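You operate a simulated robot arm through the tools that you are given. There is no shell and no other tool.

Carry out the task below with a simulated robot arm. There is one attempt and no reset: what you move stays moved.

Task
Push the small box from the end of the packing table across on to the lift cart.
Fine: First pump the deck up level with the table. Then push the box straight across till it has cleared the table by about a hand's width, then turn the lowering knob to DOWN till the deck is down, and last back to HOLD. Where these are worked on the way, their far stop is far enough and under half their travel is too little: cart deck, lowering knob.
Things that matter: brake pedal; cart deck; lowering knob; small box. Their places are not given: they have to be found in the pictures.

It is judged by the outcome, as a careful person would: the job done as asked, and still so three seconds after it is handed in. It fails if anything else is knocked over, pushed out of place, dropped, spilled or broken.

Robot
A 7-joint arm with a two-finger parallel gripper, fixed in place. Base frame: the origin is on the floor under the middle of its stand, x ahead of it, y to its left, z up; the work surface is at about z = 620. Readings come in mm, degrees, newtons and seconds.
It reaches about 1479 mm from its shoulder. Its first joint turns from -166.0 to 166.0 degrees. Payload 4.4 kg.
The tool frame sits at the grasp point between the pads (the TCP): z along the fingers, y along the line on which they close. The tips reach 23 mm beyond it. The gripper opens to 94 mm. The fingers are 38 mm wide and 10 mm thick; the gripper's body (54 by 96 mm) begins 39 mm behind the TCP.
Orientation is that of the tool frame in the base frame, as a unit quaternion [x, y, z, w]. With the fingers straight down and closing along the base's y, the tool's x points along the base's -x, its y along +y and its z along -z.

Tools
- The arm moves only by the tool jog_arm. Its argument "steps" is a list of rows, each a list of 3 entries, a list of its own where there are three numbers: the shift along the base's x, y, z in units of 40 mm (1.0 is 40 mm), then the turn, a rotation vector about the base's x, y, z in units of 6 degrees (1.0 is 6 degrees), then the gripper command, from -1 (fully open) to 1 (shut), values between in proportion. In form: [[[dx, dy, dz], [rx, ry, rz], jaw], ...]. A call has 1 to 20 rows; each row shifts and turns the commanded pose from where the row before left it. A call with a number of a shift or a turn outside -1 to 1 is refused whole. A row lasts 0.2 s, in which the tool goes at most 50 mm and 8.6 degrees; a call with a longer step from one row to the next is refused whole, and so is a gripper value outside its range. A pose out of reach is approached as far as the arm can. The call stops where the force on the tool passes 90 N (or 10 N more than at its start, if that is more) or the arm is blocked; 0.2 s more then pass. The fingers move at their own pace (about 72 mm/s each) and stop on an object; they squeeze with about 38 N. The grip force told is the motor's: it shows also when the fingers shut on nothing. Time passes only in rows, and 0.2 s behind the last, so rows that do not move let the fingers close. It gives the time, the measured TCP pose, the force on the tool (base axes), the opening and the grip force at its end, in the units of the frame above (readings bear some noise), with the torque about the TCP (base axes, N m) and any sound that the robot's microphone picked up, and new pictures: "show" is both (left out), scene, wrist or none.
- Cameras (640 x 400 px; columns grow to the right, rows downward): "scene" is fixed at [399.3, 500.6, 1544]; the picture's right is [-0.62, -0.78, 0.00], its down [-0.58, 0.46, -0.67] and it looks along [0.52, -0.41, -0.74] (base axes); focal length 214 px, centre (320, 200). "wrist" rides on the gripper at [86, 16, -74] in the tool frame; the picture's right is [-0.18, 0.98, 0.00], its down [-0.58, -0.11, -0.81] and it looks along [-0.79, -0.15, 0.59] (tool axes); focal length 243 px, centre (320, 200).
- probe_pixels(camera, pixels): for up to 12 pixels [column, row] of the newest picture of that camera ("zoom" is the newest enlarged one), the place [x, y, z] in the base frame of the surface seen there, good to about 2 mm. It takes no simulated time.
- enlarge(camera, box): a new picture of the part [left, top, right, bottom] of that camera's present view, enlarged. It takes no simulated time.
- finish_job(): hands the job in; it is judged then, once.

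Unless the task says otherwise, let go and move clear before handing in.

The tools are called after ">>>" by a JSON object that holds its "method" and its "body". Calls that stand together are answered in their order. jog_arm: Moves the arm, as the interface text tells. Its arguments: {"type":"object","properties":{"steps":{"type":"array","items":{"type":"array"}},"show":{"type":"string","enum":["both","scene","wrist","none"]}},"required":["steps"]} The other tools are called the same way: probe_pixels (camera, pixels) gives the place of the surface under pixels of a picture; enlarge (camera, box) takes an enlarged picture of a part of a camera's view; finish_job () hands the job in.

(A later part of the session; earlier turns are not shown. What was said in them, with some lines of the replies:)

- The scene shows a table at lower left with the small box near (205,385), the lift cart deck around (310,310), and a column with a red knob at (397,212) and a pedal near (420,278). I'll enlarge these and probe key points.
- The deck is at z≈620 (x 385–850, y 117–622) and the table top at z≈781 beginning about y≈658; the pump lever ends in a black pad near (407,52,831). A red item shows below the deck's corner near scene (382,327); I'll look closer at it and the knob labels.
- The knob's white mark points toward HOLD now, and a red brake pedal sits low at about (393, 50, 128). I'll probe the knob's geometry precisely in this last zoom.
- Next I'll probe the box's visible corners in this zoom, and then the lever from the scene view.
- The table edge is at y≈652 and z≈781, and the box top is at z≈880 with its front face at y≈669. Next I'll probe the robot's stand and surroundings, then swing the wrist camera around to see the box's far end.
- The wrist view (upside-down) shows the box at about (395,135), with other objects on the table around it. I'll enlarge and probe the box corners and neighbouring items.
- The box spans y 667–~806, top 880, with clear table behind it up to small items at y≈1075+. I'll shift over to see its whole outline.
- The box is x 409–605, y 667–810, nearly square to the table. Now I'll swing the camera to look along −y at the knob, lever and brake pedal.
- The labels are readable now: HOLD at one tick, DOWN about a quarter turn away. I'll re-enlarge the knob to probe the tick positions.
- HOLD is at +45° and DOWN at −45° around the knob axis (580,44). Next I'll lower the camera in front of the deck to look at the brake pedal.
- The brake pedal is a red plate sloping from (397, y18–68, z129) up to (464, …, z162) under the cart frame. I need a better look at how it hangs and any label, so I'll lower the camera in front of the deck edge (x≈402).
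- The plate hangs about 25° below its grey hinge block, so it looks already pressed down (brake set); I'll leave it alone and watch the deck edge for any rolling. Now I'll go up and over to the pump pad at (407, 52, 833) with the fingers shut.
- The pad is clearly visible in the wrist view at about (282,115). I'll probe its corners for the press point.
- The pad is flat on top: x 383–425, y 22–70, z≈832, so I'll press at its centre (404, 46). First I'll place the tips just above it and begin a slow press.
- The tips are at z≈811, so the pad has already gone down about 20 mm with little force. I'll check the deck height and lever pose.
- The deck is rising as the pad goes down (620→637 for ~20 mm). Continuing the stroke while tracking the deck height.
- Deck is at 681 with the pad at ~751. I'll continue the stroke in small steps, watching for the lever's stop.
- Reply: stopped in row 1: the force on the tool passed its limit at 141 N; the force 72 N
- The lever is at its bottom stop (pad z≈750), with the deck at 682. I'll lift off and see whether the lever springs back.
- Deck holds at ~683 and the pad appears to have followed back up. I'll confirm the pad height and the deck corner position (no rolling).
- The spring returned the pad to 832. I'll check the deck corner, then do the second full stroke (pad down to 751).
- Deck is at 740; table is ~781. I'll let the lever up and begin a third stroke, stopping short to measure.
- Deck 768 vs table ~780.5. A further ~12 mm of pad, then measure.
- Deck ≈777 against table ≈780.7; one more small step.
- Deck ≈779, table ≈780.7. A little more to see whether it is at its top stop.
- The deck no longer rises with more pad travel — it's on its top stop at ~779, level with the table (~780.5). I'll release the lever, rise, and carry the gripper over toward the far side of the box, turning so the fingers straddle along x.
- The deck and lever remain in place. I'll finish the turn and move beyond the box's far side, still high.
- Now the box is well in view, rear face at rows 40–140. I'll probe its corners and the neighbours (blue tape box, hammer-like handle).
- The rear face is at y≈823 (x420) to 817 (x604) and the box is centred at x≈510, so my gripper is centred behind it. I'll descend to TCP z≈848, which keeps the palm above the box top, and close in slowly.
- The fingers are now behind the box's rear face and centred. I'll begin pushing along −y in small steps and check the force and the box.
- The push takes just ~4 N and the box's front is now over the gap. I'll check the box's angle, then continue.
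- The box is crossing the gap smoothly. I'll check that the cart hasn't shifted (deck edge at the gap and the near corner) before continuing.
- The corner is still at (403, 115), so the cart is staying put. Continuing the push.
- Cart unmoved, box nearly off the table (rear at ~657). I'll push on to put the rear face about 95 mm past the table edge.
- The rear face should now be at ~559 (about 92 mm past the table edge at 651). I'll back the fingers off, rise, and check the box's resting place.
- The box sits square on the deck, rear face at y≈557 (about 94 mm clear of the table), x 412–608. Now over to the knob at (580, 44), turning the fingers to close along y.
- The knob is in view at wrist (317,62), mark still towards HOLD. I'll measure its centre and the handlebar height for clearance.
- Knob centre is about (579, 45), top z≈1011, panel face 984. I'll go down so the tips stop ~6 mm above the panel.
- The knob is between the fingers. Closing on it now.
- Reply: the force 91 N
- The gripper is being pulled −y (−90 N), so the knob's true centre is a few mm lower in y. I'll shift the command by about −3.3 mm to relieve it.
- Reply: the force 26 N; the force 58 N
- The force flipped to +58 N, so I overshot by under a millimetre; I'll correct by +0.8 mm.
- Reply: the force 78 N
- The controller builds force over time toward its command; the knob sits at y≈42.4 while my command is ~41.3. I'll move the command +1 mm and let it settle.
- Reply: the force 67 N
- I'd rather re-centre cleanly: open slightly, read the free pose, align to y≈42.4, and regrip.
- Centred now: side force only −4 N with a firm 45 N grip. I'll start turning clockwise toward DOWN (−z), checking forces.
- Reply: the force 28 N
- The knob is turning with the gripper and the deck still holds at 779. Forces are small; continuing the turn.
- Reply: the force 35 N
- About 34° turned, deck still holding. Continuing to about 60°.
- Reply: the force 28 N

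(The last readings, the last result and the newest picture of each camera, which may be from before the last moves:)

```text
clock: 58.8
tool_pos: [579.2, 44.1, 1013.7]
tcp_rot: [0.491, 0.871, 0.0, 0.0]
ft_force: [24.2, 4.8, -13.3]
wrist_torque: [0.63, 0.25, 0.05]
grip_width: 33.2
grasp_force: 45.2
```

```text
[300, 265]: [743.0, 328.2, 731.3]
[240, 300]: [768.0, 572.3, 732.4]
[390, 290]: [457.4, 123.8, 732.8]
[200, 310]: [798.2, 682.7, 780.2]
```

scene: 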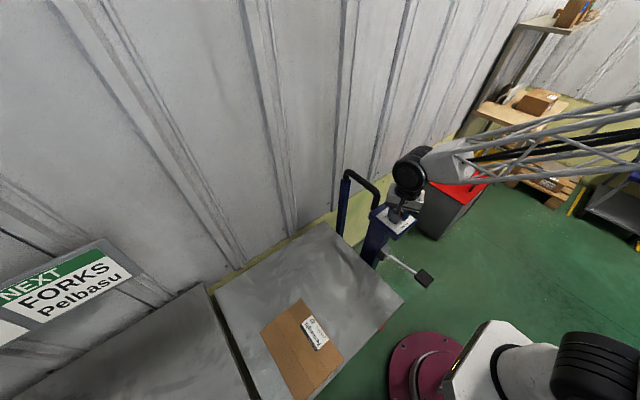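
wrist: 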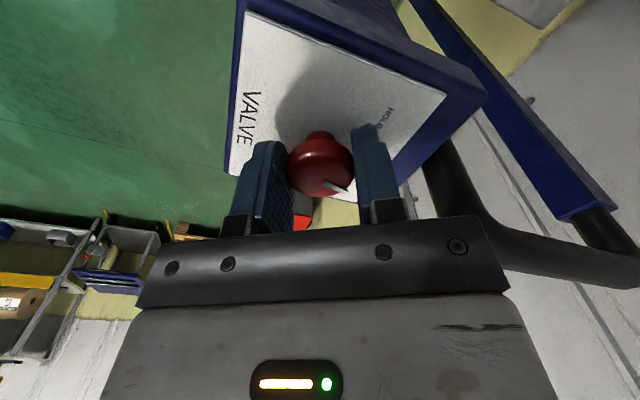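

The deck is going down (732) with the box riding level on it. I'll finish turning to the DOWN mark.

>>> {"method": "jog_arm", "body": {"steps": [[[0, 0, 0], [0, 0, -0.7], 1], [[0, 0, 0], [0, 0, -0.7], 1], [[0, 0, 0], [0, 0, -0.7], 1], [[0, 0, 0], [0, 0, -0.7], 1], [[0, 0, 0], [0, 0, -0.7], 1]]}}

>>> {"method": "probe_pixels", "body": {"camera": "scene", "pixels": [[300, 265], [240, 300], [390, 290], [200, 310]]}}

```text
clock: 60.0
tool_pos: [580.1, 45.0, 1013.4]
tcp_rot: [0.642, 0.767, -0.001, 0.001]
ft_force: [25.9, 23.2, -8.4]
wrist_torque: [-0.05, -0.36, 0.02]
grip_width: 33.3
grasp_force: 44.9
```

scene: 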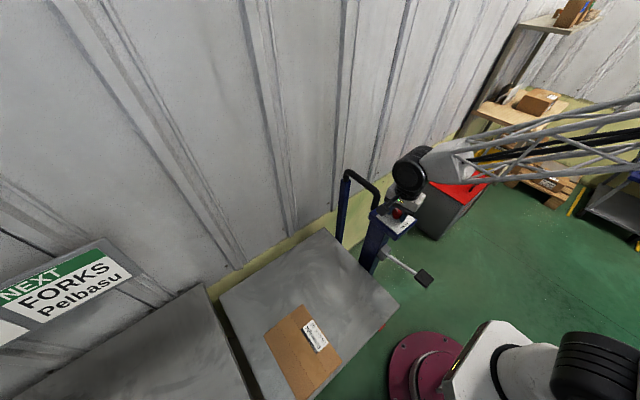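
wrist: 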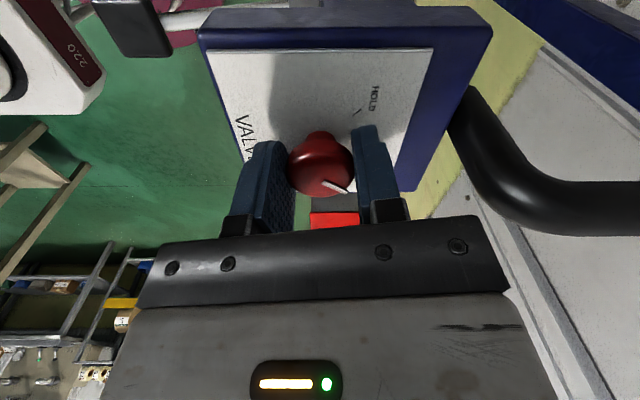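

```text
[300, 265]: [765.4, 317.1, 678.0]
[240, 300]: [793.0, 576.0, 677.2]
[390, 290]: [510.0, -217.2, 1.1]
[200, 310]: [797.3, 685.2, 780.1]
```

The knob is ~80° round and the deck at 678. A little more to the DOWN stop.

>>> {"method": "jog_arm", "body": {"steps": [[[0, 0, 0], [0, 0, -0.6], 1], [[0, 0, 0], [0, 0, -0.6], 1], [[0, 0, 0], [0, 0, -0.4], 1], [[0, 0, 0], [0, 0, 0], 1], [[0, 0, 0], [0, 0, 0], 1]]}}

>>> {"method": "probe_pixels", "body": {"camera": "scene", "pixels": [[300, 265], [240, 300], [325, 245], [350, 280], [200, 310]]}}

>>> {"method": "enlarge", "body": {"camera": "wrist", "box": [200, 20, 480, 230]}}

```text
clock: 61.1
tool_pos: [579.4, 43.6, 1014.9]
tcp_rot: [0.703, 0.711, 0.001, 0.001]
ft_force: [38.6, 29.0, -6.3]
wrist_torque: [0.49, -0.37, 0.14]
grip_width: 33.4
grasp_force: 44.7
```

scene: 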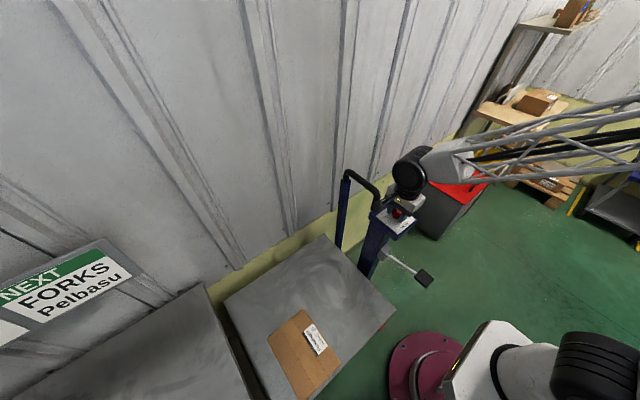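
wrist: 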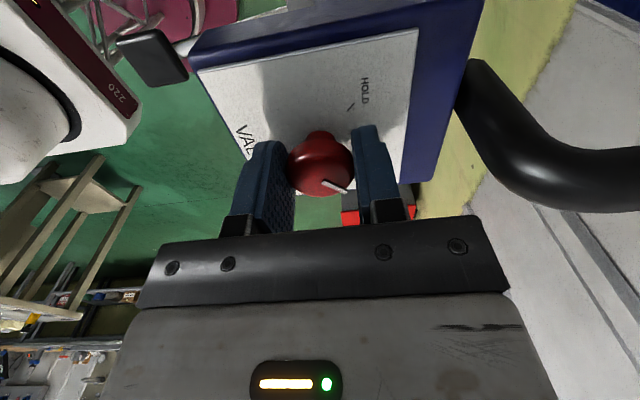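

```text
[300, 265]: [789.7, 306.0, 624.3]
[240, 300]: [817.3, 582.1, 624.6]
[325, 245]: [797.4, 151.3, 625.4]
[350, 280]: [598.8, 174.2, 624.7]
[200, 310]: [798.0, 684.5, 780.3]
```

```text
1.90 times, centred on (340, 125) of wrist
```

zoom: 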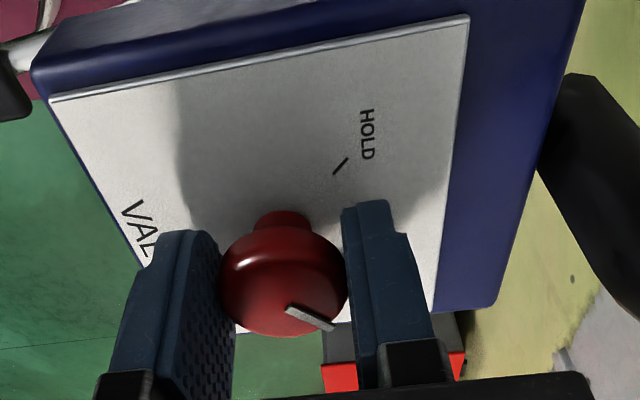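

The knob is at DOWN (~90° round), and the deck is at 625, nearly fully down. I'll hold a moment for it to settle on its bottom stop.

>>> {"method": "jog_arm", "body": {"steps": [[[0, 0, 0], [0, 0, 0], 1], [[0, 0, 0], [0, 0, 0], 1], [[0, 0, 0], [0, 0, 0], 1], [[0, 0, 0], [0, 0, 0], 1], [[0, 0, 0], [0, 0, 0], 1]], "show": "scene"}}

>>> {"method": "probe_pixels", "body": {"camera": "scene", "pixels": [[300, 265], [240, 300], [325, 245], [350, 280], [300, 300]]}}

```text
clock: 62.4
tool_pos: [579.6, 44.0, 1013.9]
tcp_rot: [0.703, 0.711, 0.0, 0.001]
ft_force: [43.4, 29.6, -2.8]
wrist_torque: [0.35, -0.49, 0.16]
grip_width: 33.1
grasp_force: 45.0
```

scene: 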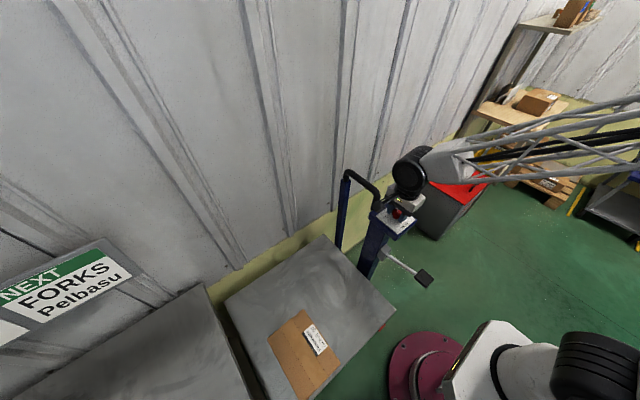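

```text
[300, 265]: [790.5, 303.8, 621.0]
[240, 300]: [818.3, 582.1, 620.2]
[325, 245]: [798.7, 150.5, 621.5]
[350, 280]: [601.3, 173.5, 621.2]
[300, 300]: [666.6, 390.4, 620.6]
```

The deck is fully down (~620.5). Now turning the knob back anticlockwise to HOLD.

>>> {"method": "jog_arm", "body": {"steps": [[[0, 0, 0], [0, 0, 0.75], 1], [[0, 0, 0], [0, 0, 0.75], 1], [[0, 0, 0], [0, 0, 0.75], 1], [[0, 0, 0], [0, 0, 0.75], 1], [[0, 0, 0], [0, 0, 0.75], 1], [[0, 0, 0], [0, 0, 0.75], 1], [[0, 0, 0], [0, 0, 0.75], 1], [[0, 0, 0], [0, 0, 0.75], 1], [[0, 0, 0], [0, 0, 0.75], 1], [[0, 0, 0], [0, 0, 0.75], 1], [[0, 0, 0], [0, 0, 0.75], 1], [[0, 0, 0], [0, 0, 0.75], 1], [[0, 0, 0], [0, 0, 0.75], 1], [[0, 0, 0], [0, 0, 0.75], 1], [[0, 0, 0], [0, 0, 0.75], 1], [[0, 0, 0], [0, 0, 0.75], 1], [[0, 0, 0], [0, 0, 0.75], 1], [[0, 0, 0], [0, 0, 0.75], 1], [[0, 0, 0], [0, 0, 0.75], 1], [[0, 0, 0], [0, 0, 0.65], 1]]}}

>>> {"method": "enlarge", "body": {"camera": "wrist", "box": [200, 20, 480, 230]}}

```text
clock: 66.5
tool_pos: [578.9, 43.1, 1013.7]
tcp_rot: [-0.002, 1.0, 0.0, 0.002]
ft_force: [3.0, -22.9, 28.4]
wrist_torque: [-0.36, -0.71, 0.03]
grip_width: 33.3
grasp_force: 45.5
```

scene: 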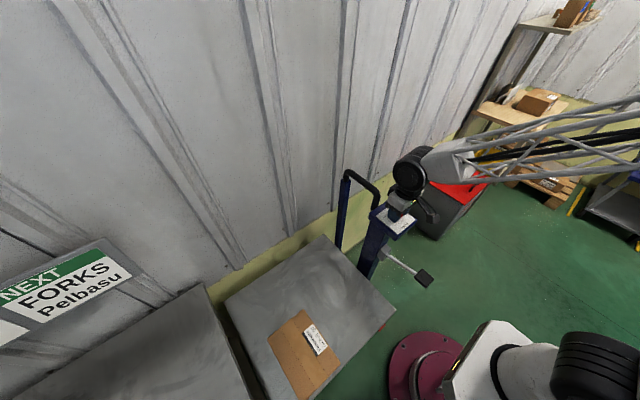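
wrist: 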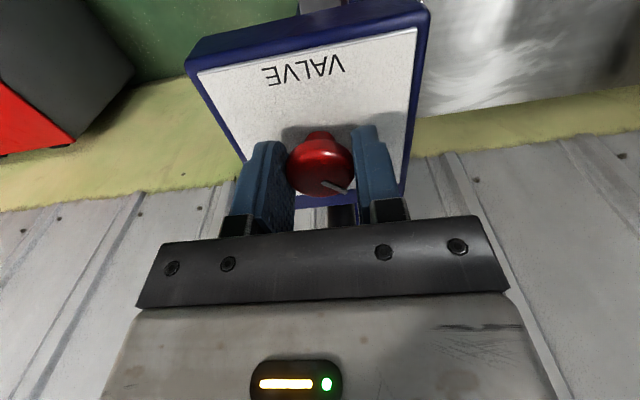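

```text
1.90 times, centred on (340, 125) of wrist
```

zoom: 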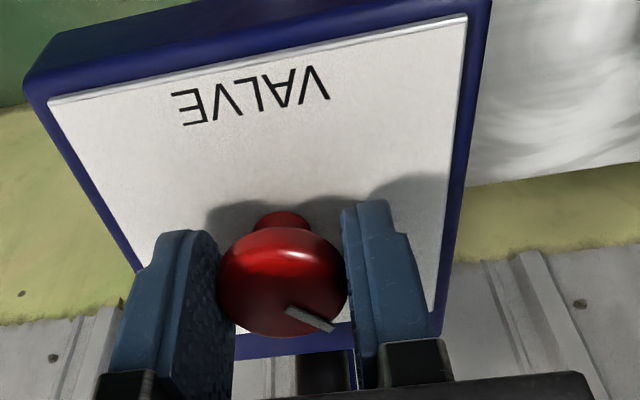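

The knob is back where it began, at HOLD. I'll open, lift straight up, and verify.

>>> {"method": "jog_arm", "body": {"steps": [[[0, 0, 0], [0, 0, 0], -0.3], [[0, 0, 0], [0, 0, 0], -0.3], [[0, 0, 0], [0, 0, 0], -0.3], [[0, 0, 0.5], [0, 0, 0], -0.3], [[0, 0, 0.8], [0, 0, 0], -0.3], [[0, 0, 0.9], [0, 0, 0], -0.3], [[0, 0, 0.9], [0, 0, 0], -0.3]]}}

>>> {"method": "enlarge", "body": {"camera": "wrist", "box": [250, 0, 400, 110]}}

>>> {"method": "enlarge", "body": {"camera": "scene", "box": [180, 220, 420, 400]}}

```text
clock: 68.2
tool_pos: [578.1, 44.1, 1137.9]
tcp_rot: [0.0, 1.0, 0.0, 0.001]
ft_force: [0.2, 0.1, 0.1]
wrist_torque: [-0.01, -0.01, -0.04]
grip_width: 61.2
grasp_force: 0.1
```

scene: 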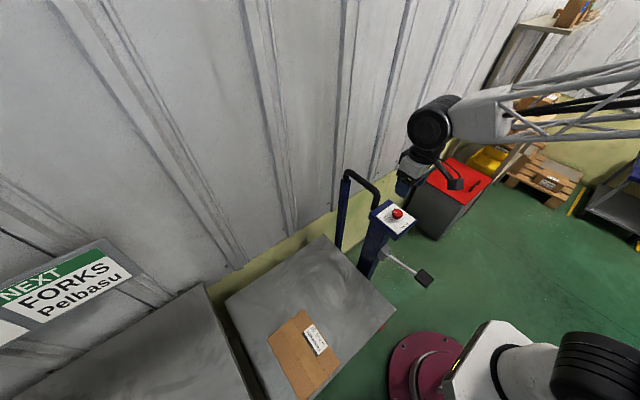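
wrist: 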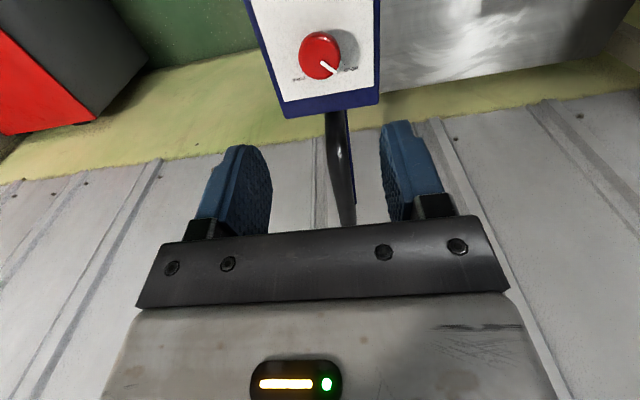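

```text
3.64 times, centred on (325, 55) of wrist
```

zoom: 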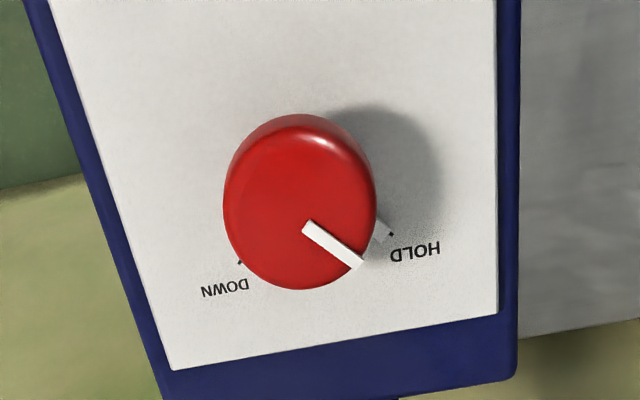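

```text
2.22 times, centred on (300, 310) of scene
```

zoom: 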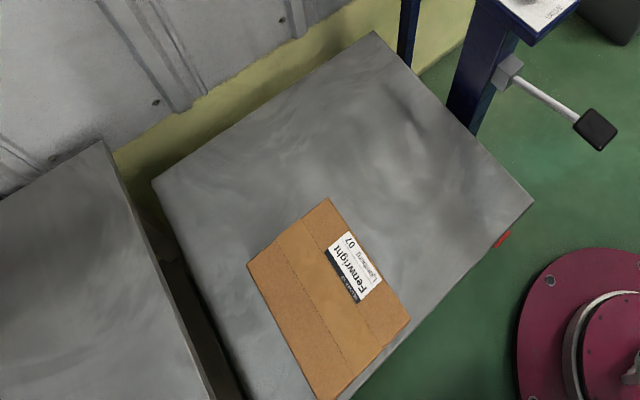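

The mark is on HOLD again, the deck is down with the box lying flat. I'll verify heights and positions of the box, deck and pedal.

>>> {"method": "probe_pixels", "body": {"camera": "zoom", "pixels": [[326, 202], [406, 320], [250, 265], [335, 290], [400, 150], [180, 190], [528, 204], [502, 238], [597, 130], [130, 220], [105, 145]]}}

>>> {"method": "enlarge", "body": {"camera": "wrist", "box": [280, 20, 370, 90]}}

```text
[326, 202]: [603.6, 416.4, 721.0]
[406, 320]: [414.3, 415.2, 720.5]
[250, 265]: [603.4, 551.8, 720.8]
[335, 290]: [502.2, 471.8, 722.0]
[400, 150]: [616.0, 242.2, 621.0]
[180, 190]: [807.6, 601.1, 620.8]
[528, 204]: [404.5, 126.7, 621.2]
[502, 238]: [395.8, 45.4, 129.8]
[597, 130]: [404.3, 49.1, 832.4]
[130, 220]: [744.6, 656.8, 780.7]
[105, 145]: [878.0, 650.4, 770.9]
```

```text
5.71 times, centred on (325, 55) of wrist
```

zoom: 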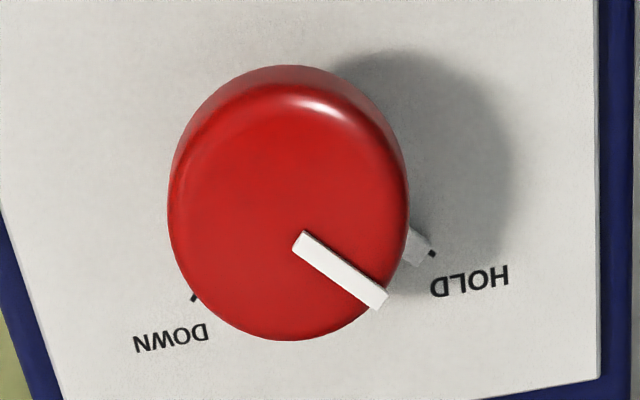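

>>> {"method": "probe_pixels", "body": {"camera": "zoom", "pixels": [[305, 243], [376, 294], [340, 268], [170, 210], [405, 200], [285, 335]]}}

>>> {"method": "jog_arm", "body": {"steps": [[[0, 0.5, 0.8], [0, 0, 0], -0.3], [[0, 0.8, 0.5], [0, 0, 0], -0.3], [[0, 0.9, 0.3], [0, 0, 0], -0.3], [[0, 0.9, 0], [0, 0, 0], -0.3], [[0, 0, 0], [0, 0, 0], -0.3], [[0, 0, 0], [0, 0, 0], -0.3]]}}

>>> {"method": "probe_pixels", "body": {"camera": "scene", "pixels": [[300, 265], [240, 300], [325, 245], [300, 340]]}}

```text
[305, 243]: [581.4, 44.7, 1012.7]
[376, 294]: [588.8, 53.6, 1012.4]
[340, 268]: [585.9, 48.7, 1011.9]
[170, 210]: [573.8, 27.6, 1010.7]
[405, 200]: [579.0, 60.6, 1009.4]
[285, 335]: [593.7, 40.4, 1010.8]
```

```text
clock: 69.5
tool_pos: [580.4, 167.3, 1201.2]
tcp_rot: [0.001, 1.0, 0.0, 0.001]
ft_force: [0.1, 0.3, -0.4]
wrist_torque: [-0.02, -0.01, -0.02]
grip_width: 61.2
grasp_force: 0.1
```

scene: 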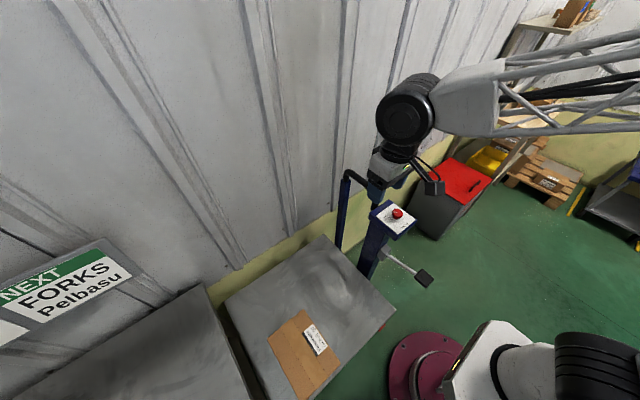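
wrist: 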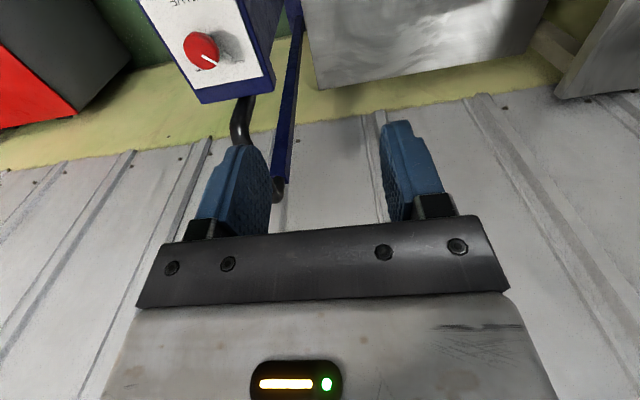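

```text
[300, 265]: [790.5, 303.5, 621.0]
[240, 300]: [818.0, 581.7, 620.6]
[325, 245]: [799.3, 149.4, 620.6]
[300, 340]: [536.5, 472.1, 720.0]
```

The mark points along HOLD (~45–50°), the deck rests at ~620.5, and the box lies flat on it at z≈720, with its rear face about 94 mm from the table. The cart and brake pedal haven't moved and the arm is clear, so I'm handing in.

>>> {"method": "finish_job", "body": {}}

```text
The job is handed in.
```

The box is on the lift cart, the deck is back down, and the lowering knob is on HOLD. I've handed the job in, and no verdict had come back when I wrote this.

- **Deck up:** it took three strokes of the pump lever. The deck reached its top stop at about z = 779, against about 780.5 for the table.
- **Box:** it went straight across and squared up as I pushed. It lies flat on the deck, with its rear face about 94 mm clear of the table edge. It sits about 10 mm in from the deck's edge on the robot's side.
- **Knob and deck down:** I turned the knob a quarter turn to DOWN and held it until the deck settled at about z = 620.5. I then turned it back, and its white mark points to HOLD again.
- **Brake pedal:** I did not touch it. It looked already pressed down, though I found no label to confirm that. The cart's corner stayed put to within the probe accuracy of about 2 mm whenever I checked it.

The arm is clear of the cart, and I saw nothing else disturbed.
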